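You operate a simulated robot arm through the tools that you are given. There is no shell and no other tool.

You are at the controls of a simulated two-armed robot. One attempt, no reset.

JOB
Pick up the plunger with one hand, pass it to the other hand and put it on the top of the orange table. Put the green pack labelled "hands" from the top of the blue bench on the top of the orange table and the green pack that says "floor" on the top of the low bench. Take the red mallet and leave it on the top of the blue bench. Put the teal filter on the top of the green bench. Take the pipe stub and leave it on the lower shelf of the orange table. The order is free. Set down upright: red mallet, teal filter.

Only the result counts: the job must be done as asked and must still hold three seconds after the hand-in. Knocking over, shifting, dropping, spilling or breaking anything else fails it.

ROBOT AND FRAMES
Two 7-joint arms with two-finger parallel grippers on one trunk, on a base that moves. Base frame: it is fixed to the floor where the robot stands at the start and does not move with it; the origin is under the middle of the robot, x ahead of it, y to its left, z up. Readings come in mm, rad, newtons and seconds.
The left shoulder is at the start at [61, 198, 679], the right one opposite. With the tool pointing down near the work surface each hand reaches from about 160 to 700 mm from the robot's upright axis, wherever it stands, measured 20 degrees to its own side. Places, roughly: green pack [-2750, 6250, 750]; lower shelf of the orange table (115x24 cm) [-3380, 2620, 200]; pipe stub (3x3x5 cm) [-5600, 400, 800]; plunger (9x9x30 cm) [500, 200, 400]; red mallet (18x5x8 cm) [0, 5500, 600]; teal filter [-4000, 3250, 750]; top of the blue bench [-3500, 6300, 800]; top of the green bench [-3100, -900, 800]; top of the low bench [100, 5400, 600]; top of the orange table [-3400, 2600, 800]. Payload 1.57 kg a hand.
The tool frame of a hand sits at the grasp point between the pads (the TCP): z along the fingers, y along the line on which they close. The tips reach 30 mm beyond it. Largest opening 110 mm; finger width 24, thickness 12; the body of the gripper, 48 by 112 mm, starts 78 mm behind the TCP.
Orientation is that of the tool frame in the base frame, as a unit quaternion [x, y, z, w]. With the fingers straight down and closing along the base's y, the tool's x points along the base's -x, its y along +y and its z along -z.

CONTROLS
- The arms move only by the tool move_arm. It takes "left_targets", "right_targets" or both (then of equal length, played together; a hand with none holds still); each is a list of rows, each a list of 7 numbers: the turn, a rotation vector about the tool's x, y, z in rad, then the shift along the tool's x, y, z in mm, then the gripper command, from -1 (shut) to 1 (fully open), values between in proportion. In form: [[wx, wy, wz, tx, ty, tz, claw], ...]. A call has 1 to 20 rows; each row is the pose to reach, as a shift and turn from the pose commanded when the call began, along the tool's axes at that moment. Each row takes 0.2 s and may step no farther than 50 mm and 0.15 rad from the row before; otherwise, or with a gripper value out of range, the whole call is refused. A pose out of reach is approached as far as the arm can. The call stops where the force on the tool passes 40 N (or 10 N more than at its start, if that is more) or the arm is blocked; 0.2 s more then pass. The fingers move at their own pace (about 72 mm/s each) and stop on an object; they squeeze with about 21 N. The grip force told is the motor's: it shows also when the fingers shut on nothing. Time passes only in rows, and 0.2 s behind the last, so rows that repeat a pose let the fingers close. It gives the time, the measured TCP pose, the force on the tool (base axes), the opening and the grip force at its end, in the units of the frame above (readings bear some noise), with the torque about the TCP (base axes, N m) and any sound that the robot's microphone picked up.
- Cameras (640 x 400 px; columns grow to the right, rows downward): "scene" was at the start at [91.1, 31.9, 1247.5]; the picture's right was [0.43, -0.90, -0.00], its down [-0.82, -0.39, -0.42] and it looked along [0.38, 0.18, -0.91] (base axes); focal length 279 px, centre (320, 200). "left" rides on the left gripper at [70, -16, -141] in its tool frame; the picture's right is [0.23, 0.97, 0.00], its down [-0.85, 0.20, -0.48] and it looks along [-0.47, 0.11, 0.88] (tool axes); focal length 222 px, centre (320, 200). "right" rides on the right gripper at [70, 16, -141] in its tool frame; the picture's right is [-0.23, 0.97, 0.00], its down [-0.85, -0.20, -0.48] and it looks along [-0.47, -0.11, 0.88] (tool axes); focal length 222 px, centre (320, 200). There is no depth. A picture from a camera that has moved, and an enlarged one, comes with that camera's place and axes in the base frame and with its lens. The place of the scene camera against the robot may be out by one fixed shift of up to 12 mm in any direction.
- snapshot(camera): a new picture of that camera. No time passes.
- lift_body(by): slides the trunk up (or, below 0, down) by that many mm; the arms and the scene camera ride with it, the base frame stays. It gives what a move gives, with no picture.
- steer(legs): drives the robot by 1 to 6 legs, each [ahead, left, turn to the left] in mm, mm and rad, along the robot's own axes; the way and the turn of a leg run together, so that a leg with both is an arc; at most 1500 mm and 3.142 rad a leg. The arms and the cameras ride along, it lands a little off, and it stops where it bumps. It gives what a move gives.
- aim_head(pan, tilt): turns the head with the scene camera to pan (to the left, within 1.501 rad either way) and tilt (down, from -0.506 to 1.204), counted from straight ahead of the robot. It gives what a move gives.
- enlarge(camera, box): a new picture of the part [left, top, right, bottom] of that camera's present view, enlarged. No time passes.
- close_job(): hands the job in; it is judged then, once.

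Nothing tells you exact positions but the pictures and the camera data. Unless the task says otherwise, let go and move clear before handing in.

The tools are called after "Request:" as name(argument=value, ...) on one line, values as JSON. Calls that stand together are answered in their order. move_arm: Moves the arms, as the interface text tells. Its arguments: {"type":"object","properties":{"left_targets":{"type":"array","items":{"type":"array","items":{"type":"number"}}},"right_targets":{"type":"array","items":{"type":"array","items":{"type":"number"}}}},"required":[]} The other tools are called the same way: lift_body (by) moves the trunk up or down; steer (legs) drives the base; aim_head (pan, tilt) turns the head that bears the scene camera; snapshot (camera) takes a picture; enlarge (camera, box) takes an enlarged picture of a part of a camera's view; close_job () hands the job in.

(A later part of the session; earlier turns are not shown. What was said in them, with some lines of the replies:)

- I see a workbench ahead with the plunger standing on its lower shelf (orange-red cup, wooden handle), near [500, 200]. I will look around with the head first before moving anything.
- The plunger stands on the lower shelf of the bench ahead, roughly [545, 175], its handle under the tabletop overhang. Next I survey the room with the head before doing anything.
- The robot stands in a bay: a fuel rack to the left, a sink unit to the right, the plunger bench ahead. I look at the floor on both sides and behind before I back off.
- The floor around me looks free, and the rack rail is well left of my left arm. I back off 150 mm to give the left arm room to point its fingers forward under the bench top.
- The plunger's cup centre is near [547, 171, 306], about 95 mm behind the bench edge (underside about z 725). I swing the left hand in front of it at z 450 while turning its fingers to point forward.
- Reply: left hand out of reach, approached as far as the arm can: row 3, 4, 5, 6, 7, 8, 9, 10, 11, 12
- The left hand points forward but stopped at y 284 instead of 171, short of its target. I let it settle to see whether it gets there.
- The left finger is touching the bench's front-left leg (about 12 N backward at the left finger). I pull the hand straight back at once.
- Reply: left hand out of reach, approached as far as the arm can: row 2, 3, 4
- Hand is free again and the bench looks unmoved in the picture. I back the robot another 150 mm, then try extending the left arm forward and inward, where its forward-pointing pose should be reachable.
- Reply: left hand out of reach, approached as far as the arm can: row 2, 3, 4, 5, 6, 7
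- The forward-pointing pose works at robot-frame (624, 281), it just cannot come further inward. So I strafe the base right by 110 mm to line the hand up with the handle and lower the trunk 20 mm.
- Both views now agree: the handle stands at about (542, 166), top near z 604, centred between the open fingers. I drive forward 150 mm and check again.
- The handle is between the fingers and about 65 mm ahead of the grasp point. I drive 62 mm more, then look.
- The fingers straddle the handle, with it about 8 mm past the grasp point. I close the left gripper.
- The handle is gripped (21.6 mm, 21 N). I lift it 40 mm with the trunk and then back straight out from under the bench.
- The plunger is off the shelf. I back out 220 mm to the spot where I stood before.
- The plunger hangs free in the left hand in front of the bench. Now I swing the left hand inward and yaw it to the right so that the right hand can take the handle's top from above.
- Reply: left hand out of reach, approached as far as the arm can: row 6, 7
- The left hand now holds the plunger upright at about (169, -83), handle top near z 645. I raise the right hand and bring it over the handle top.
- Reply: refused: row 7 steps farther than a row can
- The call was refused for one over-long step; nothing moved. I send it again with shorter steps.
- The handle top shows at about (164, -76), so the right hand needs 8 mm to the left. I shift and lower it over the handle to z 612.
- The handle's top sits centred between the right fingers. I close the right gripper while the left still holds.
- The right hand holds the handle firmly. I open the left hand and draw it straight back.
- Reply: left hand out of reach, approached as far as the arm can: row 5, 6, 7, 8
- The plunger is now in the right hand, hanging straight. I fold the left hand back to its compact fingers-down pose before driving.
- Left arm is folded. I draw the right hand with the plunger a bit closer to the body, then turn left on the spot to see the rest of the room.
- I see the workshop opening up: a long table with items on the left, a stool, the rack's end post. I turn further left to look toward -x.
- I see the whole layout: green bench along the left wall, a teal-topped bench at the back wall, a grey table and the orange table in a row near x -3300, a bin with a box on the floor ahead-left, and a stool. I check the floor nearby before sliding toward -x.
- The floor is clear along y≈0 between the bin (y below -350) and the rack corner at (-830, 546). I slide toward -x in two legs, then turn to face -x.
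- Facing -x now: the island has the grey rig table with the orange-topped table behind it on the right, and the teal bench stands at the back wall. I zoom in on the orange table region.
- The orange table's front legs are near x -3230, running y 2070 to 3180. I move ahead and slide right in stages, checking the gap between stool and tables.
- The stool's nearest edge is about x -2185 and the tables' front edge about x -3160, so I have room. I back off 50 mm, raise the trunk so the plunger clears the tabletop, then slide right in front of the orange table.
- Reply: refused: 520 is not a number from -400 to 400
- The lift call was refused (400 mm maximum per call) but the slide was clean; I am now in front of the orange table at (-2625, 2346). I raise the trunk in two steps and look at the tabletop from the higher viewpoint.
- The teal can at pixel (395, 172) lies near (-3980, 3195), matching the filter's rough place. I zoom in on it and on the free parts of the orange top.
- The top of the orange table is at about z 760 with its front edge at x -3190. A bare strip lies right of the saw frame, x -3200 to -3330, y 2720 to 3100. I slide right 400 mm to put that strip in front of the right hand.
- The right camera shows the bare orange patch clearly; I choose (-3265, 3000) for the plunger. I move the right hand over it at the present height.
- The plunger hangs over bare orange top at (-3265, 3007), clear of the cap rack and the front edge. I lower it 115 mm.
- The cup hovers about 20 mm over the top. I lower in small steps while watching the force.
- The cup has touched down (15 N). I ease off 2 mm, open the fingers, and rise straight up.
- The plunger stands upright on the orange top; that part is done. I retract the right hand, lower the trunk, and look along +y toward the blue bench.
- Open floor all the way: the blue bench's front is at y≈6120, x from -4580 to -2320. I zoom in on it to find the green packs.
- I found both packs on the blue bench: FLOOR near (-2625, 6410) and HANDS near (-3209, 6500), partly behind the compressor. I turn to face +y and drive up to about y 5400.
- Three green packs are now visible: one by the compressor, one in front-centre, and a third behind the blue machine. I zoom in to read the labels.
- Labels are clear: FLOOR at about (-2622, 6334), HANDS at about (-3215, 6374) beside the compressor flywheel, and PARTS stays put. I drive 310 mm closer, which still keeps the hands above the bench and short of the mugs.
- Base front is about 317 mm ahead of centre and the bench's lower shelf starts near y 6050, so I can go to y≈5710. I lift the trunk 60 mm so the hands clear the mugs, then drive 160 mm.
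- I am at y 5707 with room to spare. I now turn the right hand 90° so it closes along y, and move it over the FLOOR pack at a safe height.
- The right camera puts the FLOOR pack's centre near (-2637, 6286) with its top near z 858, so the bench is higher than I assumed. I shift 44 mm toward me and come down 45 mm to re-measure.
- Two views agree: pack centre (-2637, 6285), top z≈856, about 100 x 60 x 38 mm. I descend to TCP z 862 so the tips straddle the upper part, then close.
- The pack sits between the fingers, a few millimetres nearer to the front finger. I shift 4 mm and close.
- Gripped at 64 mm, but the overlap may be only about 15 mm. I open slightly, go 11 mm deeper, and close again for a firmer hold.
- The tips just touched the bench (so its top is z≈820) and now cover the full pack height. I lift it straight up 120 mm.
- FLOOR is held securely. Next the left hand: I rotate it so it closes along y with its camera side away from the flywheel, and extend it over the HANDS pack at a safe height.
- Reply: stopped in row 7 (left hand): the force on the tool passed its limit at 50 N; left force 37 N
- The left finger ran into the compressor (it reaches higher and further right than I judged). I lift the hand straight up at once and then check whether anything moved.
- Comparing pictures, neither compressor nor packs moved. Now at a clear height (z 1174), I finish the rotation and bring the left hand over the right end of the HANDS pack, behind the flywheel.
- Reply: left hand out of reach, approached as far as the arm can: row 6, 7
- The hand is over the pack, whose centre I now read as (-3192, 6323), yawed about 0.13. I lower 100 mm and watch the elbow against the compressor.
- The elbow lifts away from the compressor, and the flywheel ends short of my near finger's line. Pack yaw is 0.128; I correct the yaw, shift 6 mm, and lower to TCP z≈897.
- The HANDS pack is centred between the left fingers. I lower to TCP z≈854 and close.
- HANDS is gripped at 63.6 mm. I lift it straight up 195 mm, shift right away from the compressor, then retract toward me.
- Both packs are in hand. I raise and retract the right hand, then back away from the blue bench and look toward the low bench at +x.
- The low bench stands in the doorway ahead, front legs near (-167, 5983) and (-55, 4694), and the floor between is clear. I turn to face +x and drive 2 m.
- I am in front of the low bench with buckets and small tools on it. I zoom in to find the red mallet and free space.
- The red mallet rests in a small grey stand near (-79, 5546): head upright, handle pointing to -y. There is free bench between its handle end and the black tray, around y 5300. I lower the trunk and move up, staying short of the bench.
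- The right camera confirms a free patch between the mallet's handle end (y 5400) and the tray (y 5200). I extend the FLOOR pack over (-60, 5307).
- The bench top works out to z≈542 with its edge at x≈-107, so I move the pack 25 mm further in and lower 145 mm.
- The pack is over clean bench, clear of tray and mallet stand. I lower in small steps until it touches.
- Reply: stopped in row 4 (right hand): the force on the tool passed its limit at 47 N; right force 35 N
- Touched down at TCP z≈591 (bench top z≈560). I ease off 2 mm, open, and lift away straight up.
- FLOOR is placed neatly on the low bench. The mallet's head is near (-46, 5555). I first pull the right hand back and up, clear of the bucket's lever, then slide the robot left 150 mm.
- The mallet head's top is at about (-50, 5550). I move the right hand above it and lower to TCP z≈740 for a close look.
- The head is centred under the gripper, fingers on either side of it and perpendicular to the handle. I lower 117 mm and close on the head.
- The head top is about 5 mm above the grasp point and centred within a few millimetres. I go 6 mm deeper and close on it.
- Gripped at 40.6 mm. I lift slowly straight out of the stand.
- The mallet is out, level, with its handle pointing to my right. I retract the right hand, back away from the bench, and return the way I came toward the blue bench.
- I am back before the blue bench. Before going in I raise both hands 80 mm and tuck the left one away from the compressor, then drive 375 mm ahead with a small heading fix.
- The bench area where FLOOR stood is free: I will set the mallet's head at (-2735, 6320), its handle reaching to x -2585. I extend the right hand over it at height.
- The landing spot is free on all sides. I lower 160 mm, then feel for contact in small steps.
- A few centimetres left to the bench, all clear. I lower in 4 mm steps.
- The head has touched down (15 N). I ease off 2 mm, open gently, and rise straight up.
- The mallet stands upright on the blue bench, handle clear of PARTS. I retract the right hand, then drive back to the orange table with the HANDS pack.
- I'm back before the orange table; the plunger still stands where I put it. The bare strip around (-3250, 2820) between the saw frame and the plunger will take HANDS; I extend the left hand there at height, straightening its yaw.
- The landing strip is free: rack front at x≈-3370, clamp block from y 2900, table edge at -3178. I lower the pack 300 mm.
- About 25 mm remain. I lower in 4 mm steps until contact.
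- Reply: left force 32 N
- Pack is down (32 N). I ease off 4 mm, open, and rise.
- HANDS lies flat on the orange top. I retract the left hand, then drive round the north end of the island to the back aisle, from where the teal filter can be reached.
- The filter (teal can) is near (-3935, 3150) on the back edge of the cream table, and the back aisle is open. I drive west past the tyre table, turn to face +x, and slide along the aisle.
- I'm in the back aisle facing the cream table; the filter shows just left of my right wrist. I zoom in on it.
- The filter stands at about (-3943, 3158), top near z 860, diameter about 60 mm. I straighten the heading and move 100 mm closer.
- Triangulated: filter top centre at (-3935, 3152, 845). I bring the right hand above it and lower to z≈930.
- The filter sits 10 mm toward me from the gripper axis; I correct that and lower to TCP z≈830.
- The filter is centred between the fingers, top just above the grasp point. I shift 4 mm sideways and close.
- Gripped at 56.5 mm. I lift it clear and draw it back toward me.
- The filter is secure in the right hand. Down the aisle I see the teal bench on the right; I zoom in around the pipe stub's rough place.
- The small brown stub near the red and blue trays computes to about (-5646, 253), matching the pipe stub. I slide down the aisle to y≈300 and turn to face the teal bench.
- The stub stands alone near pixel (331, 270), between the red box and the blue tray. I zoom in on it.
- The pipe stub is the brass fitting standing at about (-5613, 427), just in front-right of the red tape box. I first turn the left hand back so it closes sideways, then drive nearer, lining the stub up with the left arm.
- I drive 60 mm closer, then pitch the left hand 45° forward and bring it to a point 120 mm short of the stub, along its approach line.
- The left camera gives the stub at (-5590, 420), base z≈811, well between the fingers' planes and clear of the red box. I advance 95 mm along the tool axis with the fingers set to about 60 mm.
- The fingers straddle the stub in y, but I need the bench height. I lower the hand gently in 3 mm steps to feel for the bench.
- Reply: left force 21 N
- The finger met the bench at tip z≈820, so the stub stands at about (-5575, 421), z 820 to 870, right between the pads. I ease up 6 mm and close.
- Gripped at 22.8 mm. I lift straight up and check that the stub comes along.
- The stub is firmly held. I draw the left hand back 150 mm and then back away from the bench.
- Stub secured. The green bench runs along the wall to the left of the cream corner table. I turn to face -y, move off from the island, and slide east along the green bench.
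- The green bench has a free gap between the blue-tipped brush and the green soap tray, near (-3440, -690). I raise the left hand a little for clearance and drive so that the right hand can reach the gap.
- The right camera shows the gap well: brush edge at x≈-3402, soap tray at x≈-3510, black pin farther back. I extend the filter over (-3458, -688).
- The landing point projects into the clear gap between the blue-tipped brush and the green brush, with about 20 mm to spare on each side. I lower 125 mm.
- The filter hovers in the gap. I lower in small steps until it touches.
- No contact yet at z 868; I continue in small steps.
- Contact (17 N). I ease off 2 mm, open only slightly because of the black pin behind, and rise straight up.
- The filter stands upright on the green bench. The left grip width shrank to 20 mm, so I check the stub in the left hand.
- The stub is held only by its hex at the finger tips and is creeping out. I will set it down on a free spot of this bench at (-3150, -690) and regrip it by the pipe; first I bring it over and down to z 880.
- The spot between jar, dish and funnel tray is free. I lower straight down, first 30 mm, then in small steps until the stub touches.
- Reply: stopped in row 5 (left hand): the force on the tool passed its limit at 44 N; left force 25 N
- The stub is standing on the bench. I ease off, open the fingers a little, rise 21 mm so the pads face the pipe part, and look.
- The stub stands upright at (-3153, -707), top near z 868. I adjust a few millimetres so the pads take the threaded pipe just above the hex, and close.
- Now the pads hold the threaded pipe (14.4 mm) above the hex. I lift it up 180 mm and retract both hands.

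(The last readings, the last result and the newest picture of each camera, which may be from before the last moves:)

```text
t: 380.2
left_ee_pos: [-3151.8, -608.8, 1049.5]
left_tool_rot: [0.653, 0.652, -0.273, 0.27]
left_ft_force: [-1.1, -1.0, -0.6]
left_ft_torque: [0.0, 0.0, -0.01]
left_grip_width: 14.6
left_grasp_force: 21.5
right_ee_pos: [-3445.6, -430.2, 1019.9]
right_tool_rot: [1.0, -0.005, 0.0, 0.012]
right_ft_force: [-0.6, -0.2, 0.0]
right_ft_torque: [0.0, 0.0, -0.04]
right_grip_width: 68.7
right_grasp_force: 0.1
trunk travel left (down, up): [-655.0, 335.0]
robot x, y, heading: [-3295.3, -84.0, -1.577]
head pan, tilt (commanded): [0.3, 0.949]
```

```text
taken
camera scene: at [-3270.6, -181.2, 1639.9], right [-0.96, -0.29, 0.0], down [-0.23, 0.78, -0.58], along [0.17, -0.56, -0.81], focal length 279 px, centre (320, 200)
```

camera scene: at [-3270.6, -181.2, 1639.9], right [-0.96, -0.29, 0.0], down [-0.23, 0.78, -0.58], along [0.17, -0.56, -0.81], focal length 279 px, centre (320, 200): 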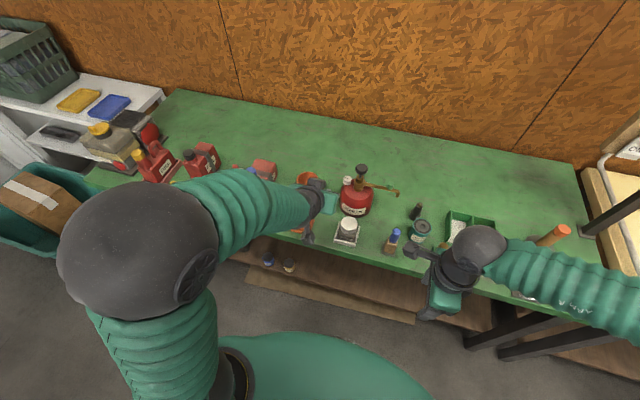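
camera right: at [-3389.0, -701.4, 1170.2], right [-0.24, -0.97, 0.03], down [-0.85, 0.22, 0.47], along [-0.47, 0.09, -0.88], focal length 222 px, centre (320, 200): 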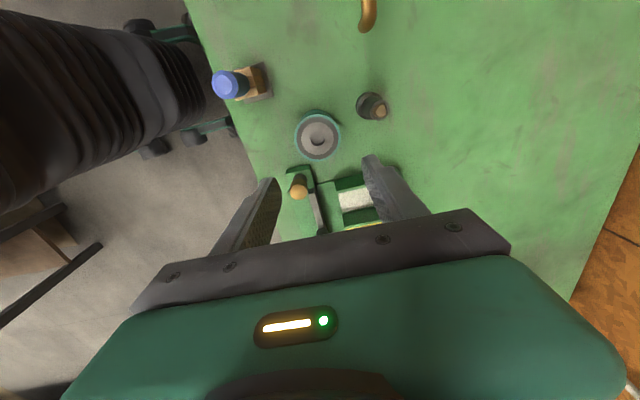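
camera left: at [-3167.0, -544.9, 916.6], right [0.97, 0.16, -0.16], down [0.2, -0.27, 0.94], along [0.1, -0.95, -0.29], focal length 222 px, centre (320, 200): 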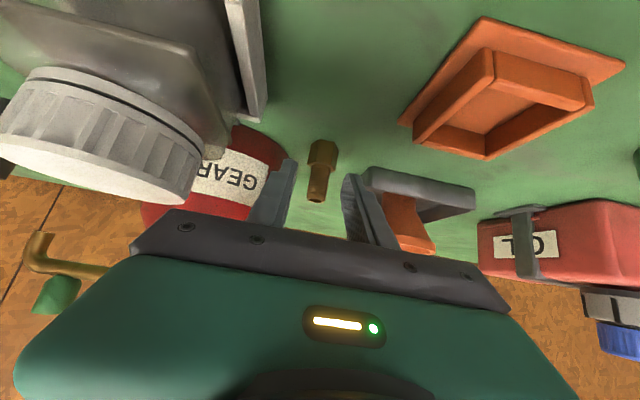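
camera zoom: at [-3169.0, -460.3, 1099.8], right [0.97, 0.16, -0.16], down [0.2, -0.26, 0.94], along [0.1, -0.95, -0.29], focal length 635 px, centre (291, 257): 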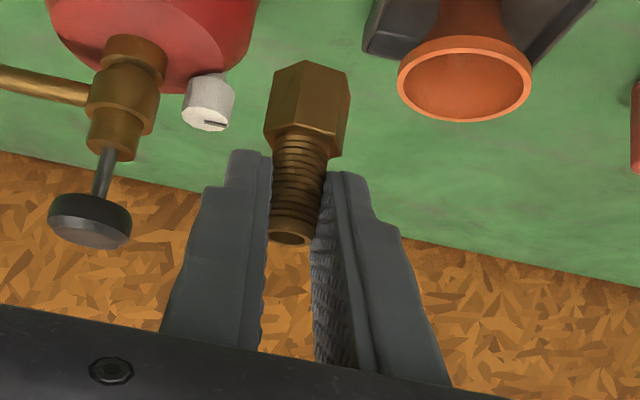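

The stub is now held securely by the pipe. I pull the left hand in closer, then back away and drive round to the front of the orange table.

Request:
move_arm(left_targets=[[0, 0, 0, 21, 0, -21, -1], [0, 0, 0, 42, 0, -42, -1], [0, 0, 0, 63, 0, -64, -1], [0, 0, 0, 85, 0, -85, -1], [0, 0, 0, 85, 0, -85, -1]])

Request:
steer(legs=[[-230, 0, 0], [0, 690, 0], [0, 0, -1.57]])

Request:
aim_head(pan=-0.9, tilt=0.5)

Request:
snapshot(camera="scene")

```text
t: 381.4
left_ee_pos: [-3163.1, -538.8, 1073.4]
left_tool_rot: [0.654, 0.652, -0.274, 0.27]
left_ft_force: [0.5, 0.3, -0.2]
left_ft_torque: [-0.01, 0.02, -0.01]
left_grip_width: 14.6
left_grasp_force: 21.4
left hand out of reach, approached as far as the arm can: row 3, 4, 5
right_ee_pos: [-3445.8, -428.9, 1020.1]
right_tool_rot: [1.0, -0.004, 0.0, 0.014]
right_ft_force: [0.1, 1.6, 0.5]
right_ft_torque: [0.03, 0.02, -0.02]
right_grip_width: 68.9
right_grasp_force: 0.0
trunk travel left (down, up): [-655.0, 335.0]
robot x, y, heading: [-3294.2, -83.8, -1.577]
head pan, tilt (commanded): [0.3, 0.949]
```

```text
t: 390.4
left_ee_pos: [-3050.5, 5.8, 1072.6]
left_tool_rot: [0.923, -0.002, -0.384, -0.002]
left_ft_force: [0.1, 0.5, -0.3]
left_ft_torque: [-0.02, -0.03, -0.01]
left_grip_width: 14.3
left_grasp_force: 21.3
right_ee_pos: [-2938.9, 287.0, 1019.1]
right_tool_rot: [-0.703, 0.711, 0.01, -0.009]
right_ft_force: [0.1, 0.1, 0.4]
right_ft_torque: [0.05, -0.01, 0.02]
right_grip_width: 68.8
right_grasp_force: 0.1
trunk travel left (down, up): [-655.0, 335.0]
robot x, y, heading: [-2593.1, 137.2, 3.136]
head pan, tilt (commanded): [0.3, 0.949]
```

```text
t: 391.8
left_ee_pos: [-3049.2, 7.1, 1072.4]
left_tool_rot: [0.923, -0.002, -0.384, -0.003]
left_ft_force: [0.0, -0.3, -1.7]
left_ft_torque: [-0.02, -0.01, -0.04]
left_grip_width: 14.5
left_grasp_force: 21.1
right_ee_pos: [-2938.4, 288.7, 1019.5]
right_tool_rot: [-0.704, 0.71, 0.01, -0.01]
right_ft_force: [-0.6, -0.9, 0.2]
right_ft_torque: [0.0, 0.02, -0.02]
right_grip_width: 68.6
right_grasp_force: 0.1
trunk travel left (down, up): [-655.0, 335.0]
robot x, y, heading: [-2591.4, 134.5, 3.128]
head pan, tilt (commanded): [-0.901, 0.499]
```

```text
taken
camera scene: at [-2676.1, 214.7, 1677.5], right [0.79, 0.61, 0.0], down [0.3, -0.38, -0.88], along [-0.54, 0.69, -0.48], focal length 279 px, centre (320, 200)
```

scene: 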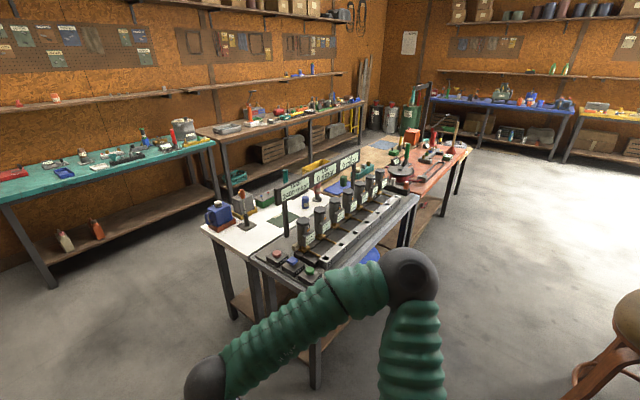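

The corridor is clear. I straighten the heading and slide right past the stool to the front of the orange table.

Request:
steer(legs=[[30, 0, 0.013], [0, -900, 0], [0, -900, 0], [0, -870, 0]])

Request:
aim_head(pan=0.3, tilt=0.9)

Request:
snapshot(camera="scene")

```text
t: 405.6
left_ee_pos: [-3029.7, 2701.5, 1072.3]
left_tool_rot: [0.924, -0.01, -0.383, -0.007]
left_ft_force: [-0.2, -0.8, -0.5]
left_ft_torque: [0.0, -0.03, -0.01]
left_grip_width: 14.4
left_grasp_force: 21.2
right_ee_pos: [-2913.7, 2981.8, 1020.5]
right_tool_rot: [-0.698, 0.716, 0.01, -0.009]
right_ft_force: [-0.3, -0.6, 0.1]
right_ft_torque: [0.02, 0.01, -0.04]
right_grip_width: 69.0
right_grasp_force: 0.0
trunk travel left (down, up): [-655.0, 335.0]
robot x, y, heading: [-2572.1, 2825.8, 3.11]
head pan, tilt (commanded): [-0.901, 0.499]
```

```text
t: 407.0
left_ee_pos: [-3028.4, 2704.4, 1073.4]
left_tool_rot: [0.923, -0.011, -0.384, -0.007]
left_ft_force: [0.8, 0.1, -0.6]
left_ft_torque: [0.0, 0.01, 0.01]
left_grip_width: 14.4
left_grasp_force: 20.6
right_ee_pos: [-2912.8, 2985.0, 1019.4]
right_tool_rot: [-0.697, 0.717, 0.01, -0.01]
right_ft_force: [-0.8, 0.4, 0.4]
right_ft_torque: [0.0, -0.02, 0.05]
right_grip_width: 68.8
right_grasp_force: 0.1
trunk travel left (down, up): [-655.0, 335.0]
robot x, y, heading: [-2569.8, 2829.8, 3.114]
head pan, tilt (commanded): [0.3, 0.901]
```

```text
taken
camera scene: at [-2671.1, 2813.2, 1643.7], right [-0.27, 0.96, 0.0], down [0.76, 0.21, -0.62], along [-0.6, -0.17, -0.78], focal length 279 px, centre (320, 200)
```

scene: 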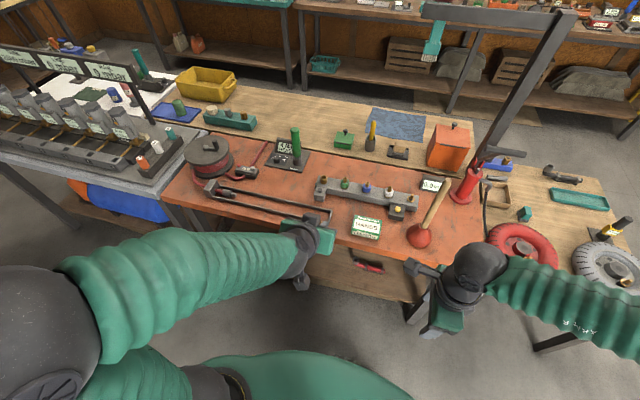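

All items on the table are as I left them. I lower the trunk 600 mm so the left hand comes to shelf height in front of the table, then look at the lower shelf.

Request:
lift_body(by=-400)

Request:
lift_body(by=-180)

Request:
snapshot(camera="scene")

Request:
snapshot(camera="left")

```text
t: 410.8
left_ee_pos: [-3028.6, 2703.6, 672.8]
left_tool_rot: [0.923, -0.01, -0.384, -0.006]
left_ft_force: [0.3, -1.0, -0.8]
left_ft_torque: [0.0, -0.02, 0.04]
left_grip_width: 14.4
left_grasp_force: 21.1
right_ee_pos: [-2913.2, 2983.8, 620.6]
right_tool_rot: [-0.697, 0.717, 0.01, -0.01]
right_ft_force: [-0.1, -0.2, 0.1]
right_ft_torque: [-0.02, 0.01, 0.01]
right_grip_width: 68.9
right_grasp_force: 0.1
trunk travel left (down, up): [-255.0, 735.0]
robot x, y, heading: [-2570.1, 2827.8, 3.117]
head pan, tilt (commanded): [0.3, 0.901]
```

```text
t: 412.8
left_ee_pos: [-3028.4, 2703.6, 491.4]
left_tool_rot: [0.923, -0.01, -0.385, -0.006]
left_ft_force: [0.8, 0.6, -1.4]
left_ft_torque: [0.04, 0.0, -0.03]
left_grip_width: 14.2
left_grasp_force: 20.5
right_ee_pos: [-2911.7, 2984.1, 440.1]
right_tool_rot: [-0.698, 0.716, 0.01, -0.009]
right_ft_force: [0.6, 0.2, 0.7]
right_ft_torque: [0.03, 0.01, 0.0]
right_grip_width: 68.9
right_grasp_force: 0.2
trunk travel left (down, up): [-75.0, 915.0]
robot x, y, heading: [-2569.5, 2827.0, 3.117]
head pan, tilt (commanded): [0.3, 0.901]
```

```text
taken
camera scene: at [-2670.2, 2812.9, 1063.7], right [-0.27, 0.96, 0.0], down [0.76, 0.21, -0.62], along [-0.6, -0.17, -0.78], focal length 279 px, centre (320, 200)
```

scene: 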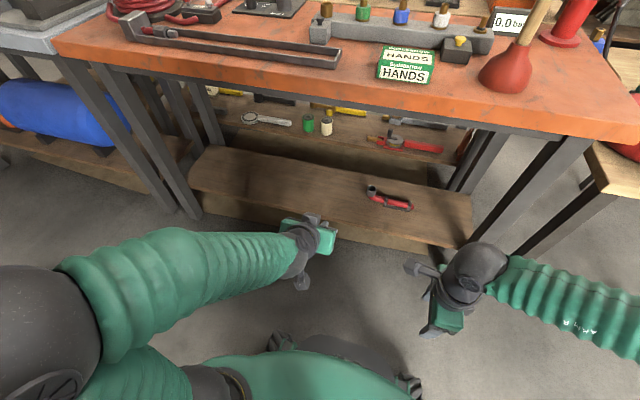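

```text
taken
camera left: at [-2879.8, 2715.9, 542.5], right [0.14, -0.98, -0.16], down [-0.27, -0.2, 0.94], along [-0.95, -0.09, -0.29], focal length 222 px, centre (320, 200)
```

left: 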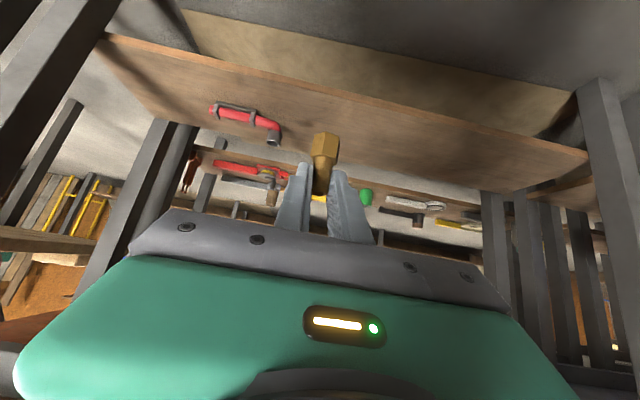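

The orange table's lower shelf is the front board, x about -3530 to -3283, with only a red wrench on it near y 2890. I drive 130 mm closer and will set the stub down near (-3370, 2640).

Request:
steer(legs=[[130, 0, 0.024]])

Request:
snapshot(camera="left")

```text
t: 414.1
left_ee_pos: [-3158.8, 2695.9, 493.0]
left_tool_rot: [0.923, 0.0, -0.385, -0.002]
left_ft_force: [-0.1, 0.4, -0.1]
left_ft_torque: [0.0, -0.01, 0.01]
left_grip_width: 14.4
left_grasp_force: 20.8
right_ee_pos: [-3048.5, 2977.1, 440.2]
right_tool_rot: [-0.706, 0.708, 0.01, -0.01]
right_ft_force: [-0.4, -0.2, 0.9]
right_ft_torque: [-0.01, -0.02, -0.04]
right_grip_width: 68.8
right_grasp_force: 0.0
trunk travel left (down, up): [-75.0, 915.0]
robot x, y, heading: [-2703.4, 2829.7, 3.138]
head pan, tilt (commanded): [0.3, 0.901]
```

```text
taken
camera left: at [-3010.8, 2710.9, 542.4], right [0.16, -0.97, -0.16], down [-0.26, -0.2, 0.94], along [-0.95, -0.11, -0.29], focal length 222 px, centre (320, 200)
```

left: 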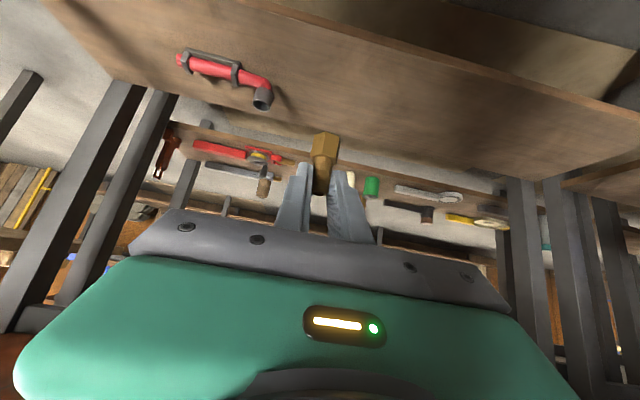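

From the two views the shelf's front edge is at x≈-3261, z≈189. I bring the stub forward and down to hover over (-3350, 2640).

Request:
move_arm(left_targets=[[0, 0, 0, -1.3, 7, 30, -1], [0, 0, 0, -2.7, 14, 60.6, -1], [0, 0, 0, -4, 21, 91, -1], [0, 0, 0, -5.4, 28.5, 121, -1], [0, 0, 0, -6.7, 35.6, 151.5, -1], [0, 0, 0, -8.1, 42.7, 182, -1], [0, 0, 0, -9.4, 50, 212, -1], [0, 0, 0, -10.8, 57, 242.4, -1], [0, 0, 0, -10.8, 57, 242.4, -1]])

Request:
snapshot(camera="left")

Request:
snapshot(camera="scene")

```text
t: 416.1
left_ee_pos: [-3337.2, 2635.8, 329.2]
left_tool_rot: [0.923, 0.001, -0.384, -0.002]
left_ft_force: [-1.1, 0.4, 0.0]
left_ft_torque: [-0.01, 0.02, -0.02]
left_grip_width: 14.1
left_grasp_force: 20.4
right_ee_pos: [-3050.4, 2977.5, 440.2]
right_tool_rot: [-0.706, 0.708, 0.01, -0.009]
right_ft_force: [-0.1, 1.4, 0.5]
right_ft_torque: [-0.01, 0.03, -0.04]
right_grip_width: 68.8
right_grasp_force: 0.1
trunk travel left (down, up): [-75.0, 915.0]
robot x, y, heading: [-2702.3, 2825.0, 3.137]
head pan, tilt (commanded): [0.3, 0.901]
```

```text
taken
camera left: at [-3189.8, 2653.0, 379.7], right [0.16, -0.97, -0.16], down [-0.26, -0.2, 0.94], along [-0.95, -0.11, -0.29], focal length 222 px, centre (320, 200)
```

left: 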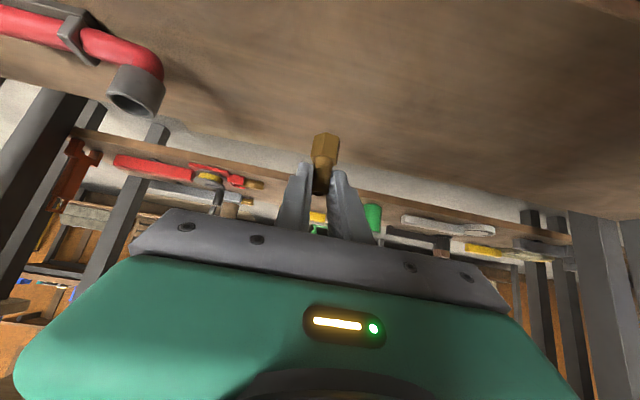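

```text
taken
camera scene: at [-2804.3, 2812.3, 1063.6], right [-0.29, 0.96, 0.0], down [0.75, 0.23, -0.62], along [-0.59, -0.18, -0.79], focal length 279 px, centre (320, 200)
```

scene: 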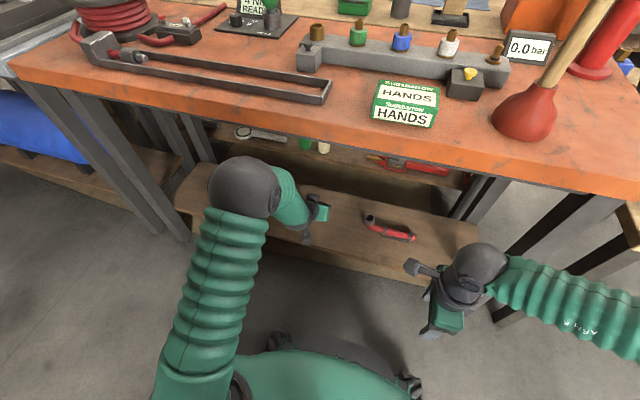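

The hand is under the tabletop above bare shelf, well clear of the wrench. I lower 65 mm.

Request:
move_arm(left_targets=[[0, 0, 0, 14, 0, 14, -1], [0, 0, 0, 28, 0, 28, -1], [0, 0, 0, 39, 0, 39, -1], [0, 0, 0, 46, 0, 46, -1], [0, 0, 0, 46, 0, 46, -1]])

Request:
enlarge(camera="left", box=[220, 60, 440, 250])

```text
t: 417.3
left_ee_pos: [-3338.7, 2639.8, 263.8]
left_tool_rot: [0.923, 0.001, -0.384, -0.001]
left_ft_force: [0.8, 0.8, -1.6]
left_ft_torque: [0.02, 0.0, -0.01]
left_grip_width: 14.4
left_grasp_force: 20.9
right_ee_pos: [-3049.7, 2978.1, 439.4]
right_tool_rot: [-0.706, 0.708, 0.01, -0.01]
right_ft_force: [0.4, 0.0, -0.3]
right_ft_torque: [0.05, 0.0, -0.03]
right_grip_width: 69.2
right_grasp_force: 0.0
trunk travel left (down, up): [-75.0, 915.0]
robot x, y, heading: [-2705.3, 2829.3, 3.143]
head pan, tilt (commanded): [0.3, 0.901]
```

```text
2.11 times, centred on (330, 155) of left
camera zoom: at [-3190.1, 2654.6, 313.7], right [0.16, -0.97, -0.16], down [-0.26, -0.2, 0.94], along [-0.95, -0.11, -0.29], focal length 468 px, centre (299, 295)
```

zoom: 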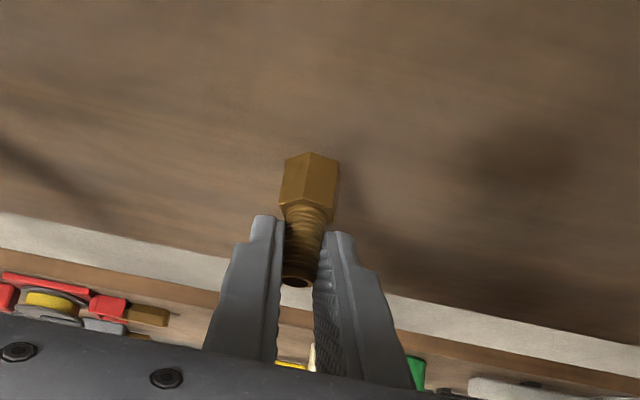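

The stub is close above the shelf. I lower in small steps until it touches.

Request:
move_arm(left_targets=[[0, 0, 0, 2.8, 0, 2.8, -1], [0, 0, 0, 5.6, 0, 5.6, -1], [0, 0, 0, 8.4, 0, 8.4, -1], [0, 0, 0, 11.2, 0, 11.2, -1], [0, 0, 0, 11.2, 0, 11.2, -1]])

```text
t: 418.5
left_ee_pos: [-3339.4, 2638.8, 250.8]
left_tool_rot: [0.922, 0.002, -0.386, 0.0]
left_ft_force: [3.0, -2.0, 11.5]
left_ft_torque: [-0.05, -0.05, 0.0]
left_grip_width: 14.1
left_grasp_force: 21.3
right_ee_pos: [-3048.7, 2978.8, 440.2]
right_tool_rot: [-0.705, 0.709, 0.01, -0.011]
right_ft_force: [-0.5, -0.1, -0.7]
right_ft_torque: [0.03, 0.0, -0.02]
right_grip_width: 68.7
right_grasp_force: 0.0
trunk travel left (down, up): [-75.0, 915.0]
robot x, y, heading: [-2703.1, 2828.2, 3.139]
head pan, tilt (commanded): [0.3, 0.901]
```

The stub has touched the shelf (z≈200). I ease off 2 mm, open, and retreat along the tool axis.

Request:
move_arm(left_targets=[[0, 0, 0, -1.4, 0, -1.4, -1], [0, 0, 0, -1.4, 0, -1.4, -1], [0, 0, 0, -1.4, 0, -1.4, -0.5], [0, 0, 0, -1.4, 0, -1.4, -0.3], [0, 0, 0, -1.4, 0, -1.4, -0.3], [0, 0, 0, -1.4, 0, -20, -0.3], [0, 0, 0, -1.4, 0, -50, -0.3], [0, 0, 0, -1.4, 0, -90, -0.3], [0, 0, 0, -1.4, 0, -90, -0.3]])

Request:
snapshot(camera="left")

Request:
enlarge(camera="scene", box=[240, 150, 440, 275])

```text
t: 420.5
left_ee_pos: [-3274.0, 2638.9, 312.3]
left_tool_rot: [0.923, 0.001, -0.385, -0.002]
left_ft_force: [0.0, -0.5, 0.4]
left_ft_torque: [-0.03, -0.02, 0.0]
left_grip_width: 38.4
left_grasp_force: 0.1
right_ee_pos: [-3049.9, 2977.4, 439.6]
right_tool_rot: [-0.706, 0.708, 0.011, -0.011]
right_ft_force: [-0.2, 0.3, 0.6]
right_ft_torque: [-0.04, -0.01, -0.01]
right_grip_width: 68.9
right_grasp_force: 0.1
trunk travel left (down, up): [-75.0, 915.0]
robot x, y, heading: [-2701.2, 2827.0, 3.14]
head pan, tilt (commanded): [0.3, 0.901]
```

```text
taken
camera left: at [-3126.3, 2654.0, 363.0], right [0.16, -0.97, -0.16], down [-0.26, -0.2, 0.94], along [-0.95, -0.11, -0.29], focal length 222 px, centre (320, 200)
```

left: 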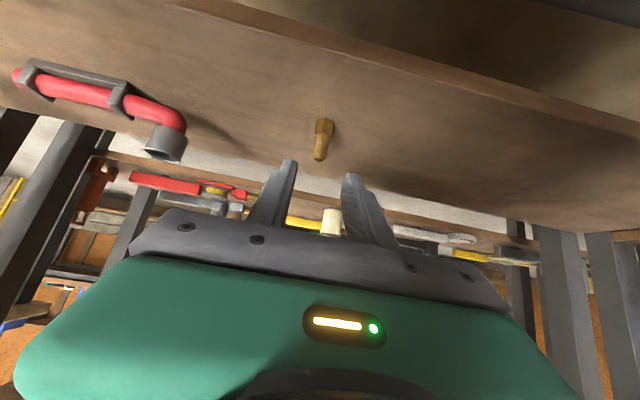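

```text
3.20 times, centred on (340, 212) of scene
camera zoom: at [-2803.8, 2812.4, 1063.6], right [-0.29, 0.96, 0.0], down [0.75, 0.23, -0.62], along [-0.59, -0.18, -0.78], focal length 893 px, centre (256, 160)
```

zoom: 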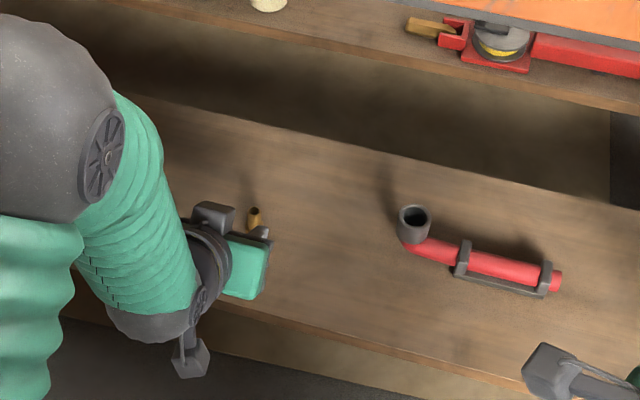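

The stub stands on the lower shelf, clear of the wrench. I back the robot away and take a final look.

Request:
steer(legs=[[-300, 0, 0]])

Request:
aim_head(pan=0.1, tilt=0.6)

Request:
snapshot(camera="scene")

Request:
enlarge(camera="scene", box=[160, 130, 480, 330])

```text
t: 422.6
left_ee_pos: [-2972.3, 2637.4, 313.4]
left_tool_rot: [0.923, 0.0, -0.384, -0.002]
left_ft_force: [0.4, 0.0, 0.3]
left_ft_torque: [-0.03, 0.0, -0.01]
left_grip_width: 38.5
left_grasp_force: 0.0
right_ee_pos: [-2745.9, 2977.0, 439.3]
right_tool_rot: [-0.705, 0.709, 0.01, -0.01]
right_ft_force: [-0.4, -0.6, 0.3]
right_ft_torque: [-0.02, 0.04, 0.02]
right_grip_width: 68.9
right_grasp_force: 0.0
trunk travel left (down, up): [-75.0, 915.0]
robot x, y, heading: [-2400.9, 2826.3, 3.139]
head pan, tilt (commanded): [0.3, 0.901]
```

```text
t: 423.4
left_ee_pos: [-2971.3, 2637.6, 314.4]
left_tool_rot: [0.923, 0.001, -0.385, -0.002]
left_ft_force: [-0.1, 0.0, 0.2]
left_ft_torque: [0.0, 0.0, 0.02]
left_grip_width: 38.5
left_grasp_force: 0.1
right_ee_pos: [-2745.5, 2978.0, 441.1]
right_tool_rot: [-0.705, 0.709, 0.01, -0.011]
right_ft_force: [-0.5, -0.4, -0.5]
right_ft_torque: [0.01, -0.02, 0.0]
right_grip_width: 68.7
right_grasp_force: 0.0
trunk travel left (down, up): [-75.0, 915.0]
robot x, y, heading: [-2399.4, 2829.4, 3.14]
head pan, tilt (commanded): [0.099, 0.6]
```

```text
taken
camera scene: at [-2516.2, 2825.1, 1088.3], right [-0.1, 1.0, 0.0], down [0.56, 0.05, -0.82], along [-0.82, -0.08, -0.57], focal length 279 px, centre (320, 200)
```

scene: 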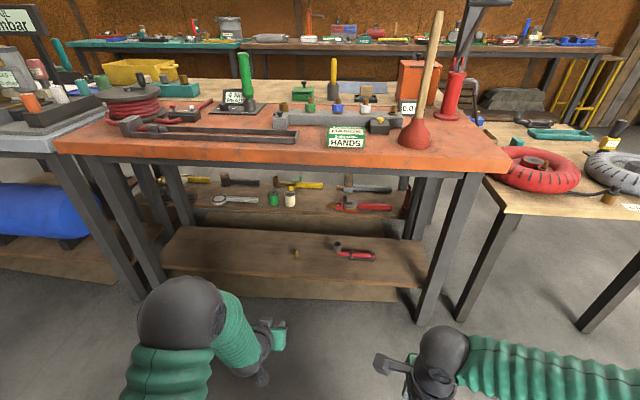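

```text
2.00 times, centred on (320, 230) of scene
camera zoom: at [-2516.2, 2825.1, 1088.3], right [-0.1, 1.0, 0.0], down [0.56, 0.05, -0.82], along [-0.82, -0.08, -0.57], focal length 558 px, centre (320, 140)
```

zoom: 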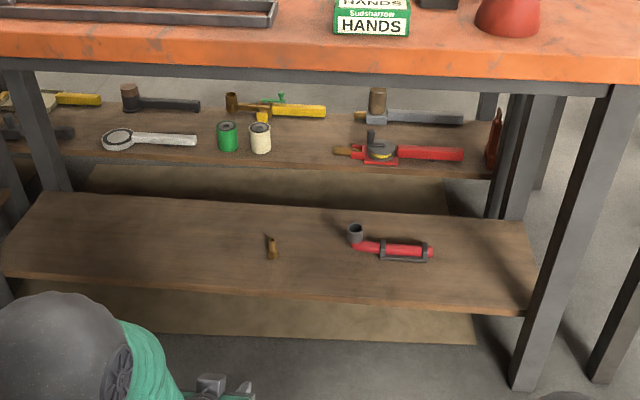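

Everything is in place: plunger and HANDS on the orange top, stub on its lower shelf, FLOOR on the low bench, mallet upright on the blue bench, filter upright on the green bench. Both hands are empty and clear, so I hand the job in.

Request:
close_job()

```text
The job is handed in.
```

The job is handed in and every item you listed is in its place. I checked the placements in camera views, but I have no judged result yet.

| Item | Now on | How it sits |
|---|---|---|
| Plunger | Top of the orange table | Upright; picked up with the left hand and passed to the right |
| "Hands" pack | Top of the orange table | Flat, between the saw frame and the plunger |
| "Floor" pack | Top of the low bench | Flat, between the mallet stand and the tray |
| Red mallet | Top of the blue bench | Upright on its head |
| Teal filter | Top of the green bench | Upright |
| Pipe stub | Lower shelf of the orange table | Standing on its hex base, clear of the wrench |

Three contacts or regrips could matter to the judging:

- **Plunger bench:** the left finger pressed on a leg with about 12 N before I pulled back. The bench looked unmoved in the pictures.
- **Compressor on the blue bench:** the left finger touched it and the move stopped at 50 N. Before-and-after pictures showed no shift of the compressor or the packs, to about 4 mm.
- **Pipe stub:** it was creeping out of the left grip, so I set it down on the green bench and regripped it by the threaded pipe before carrying it on.

Nothing was dropped or knocked over that I could see. Both hands were empty and clear of everything at the hand-in.
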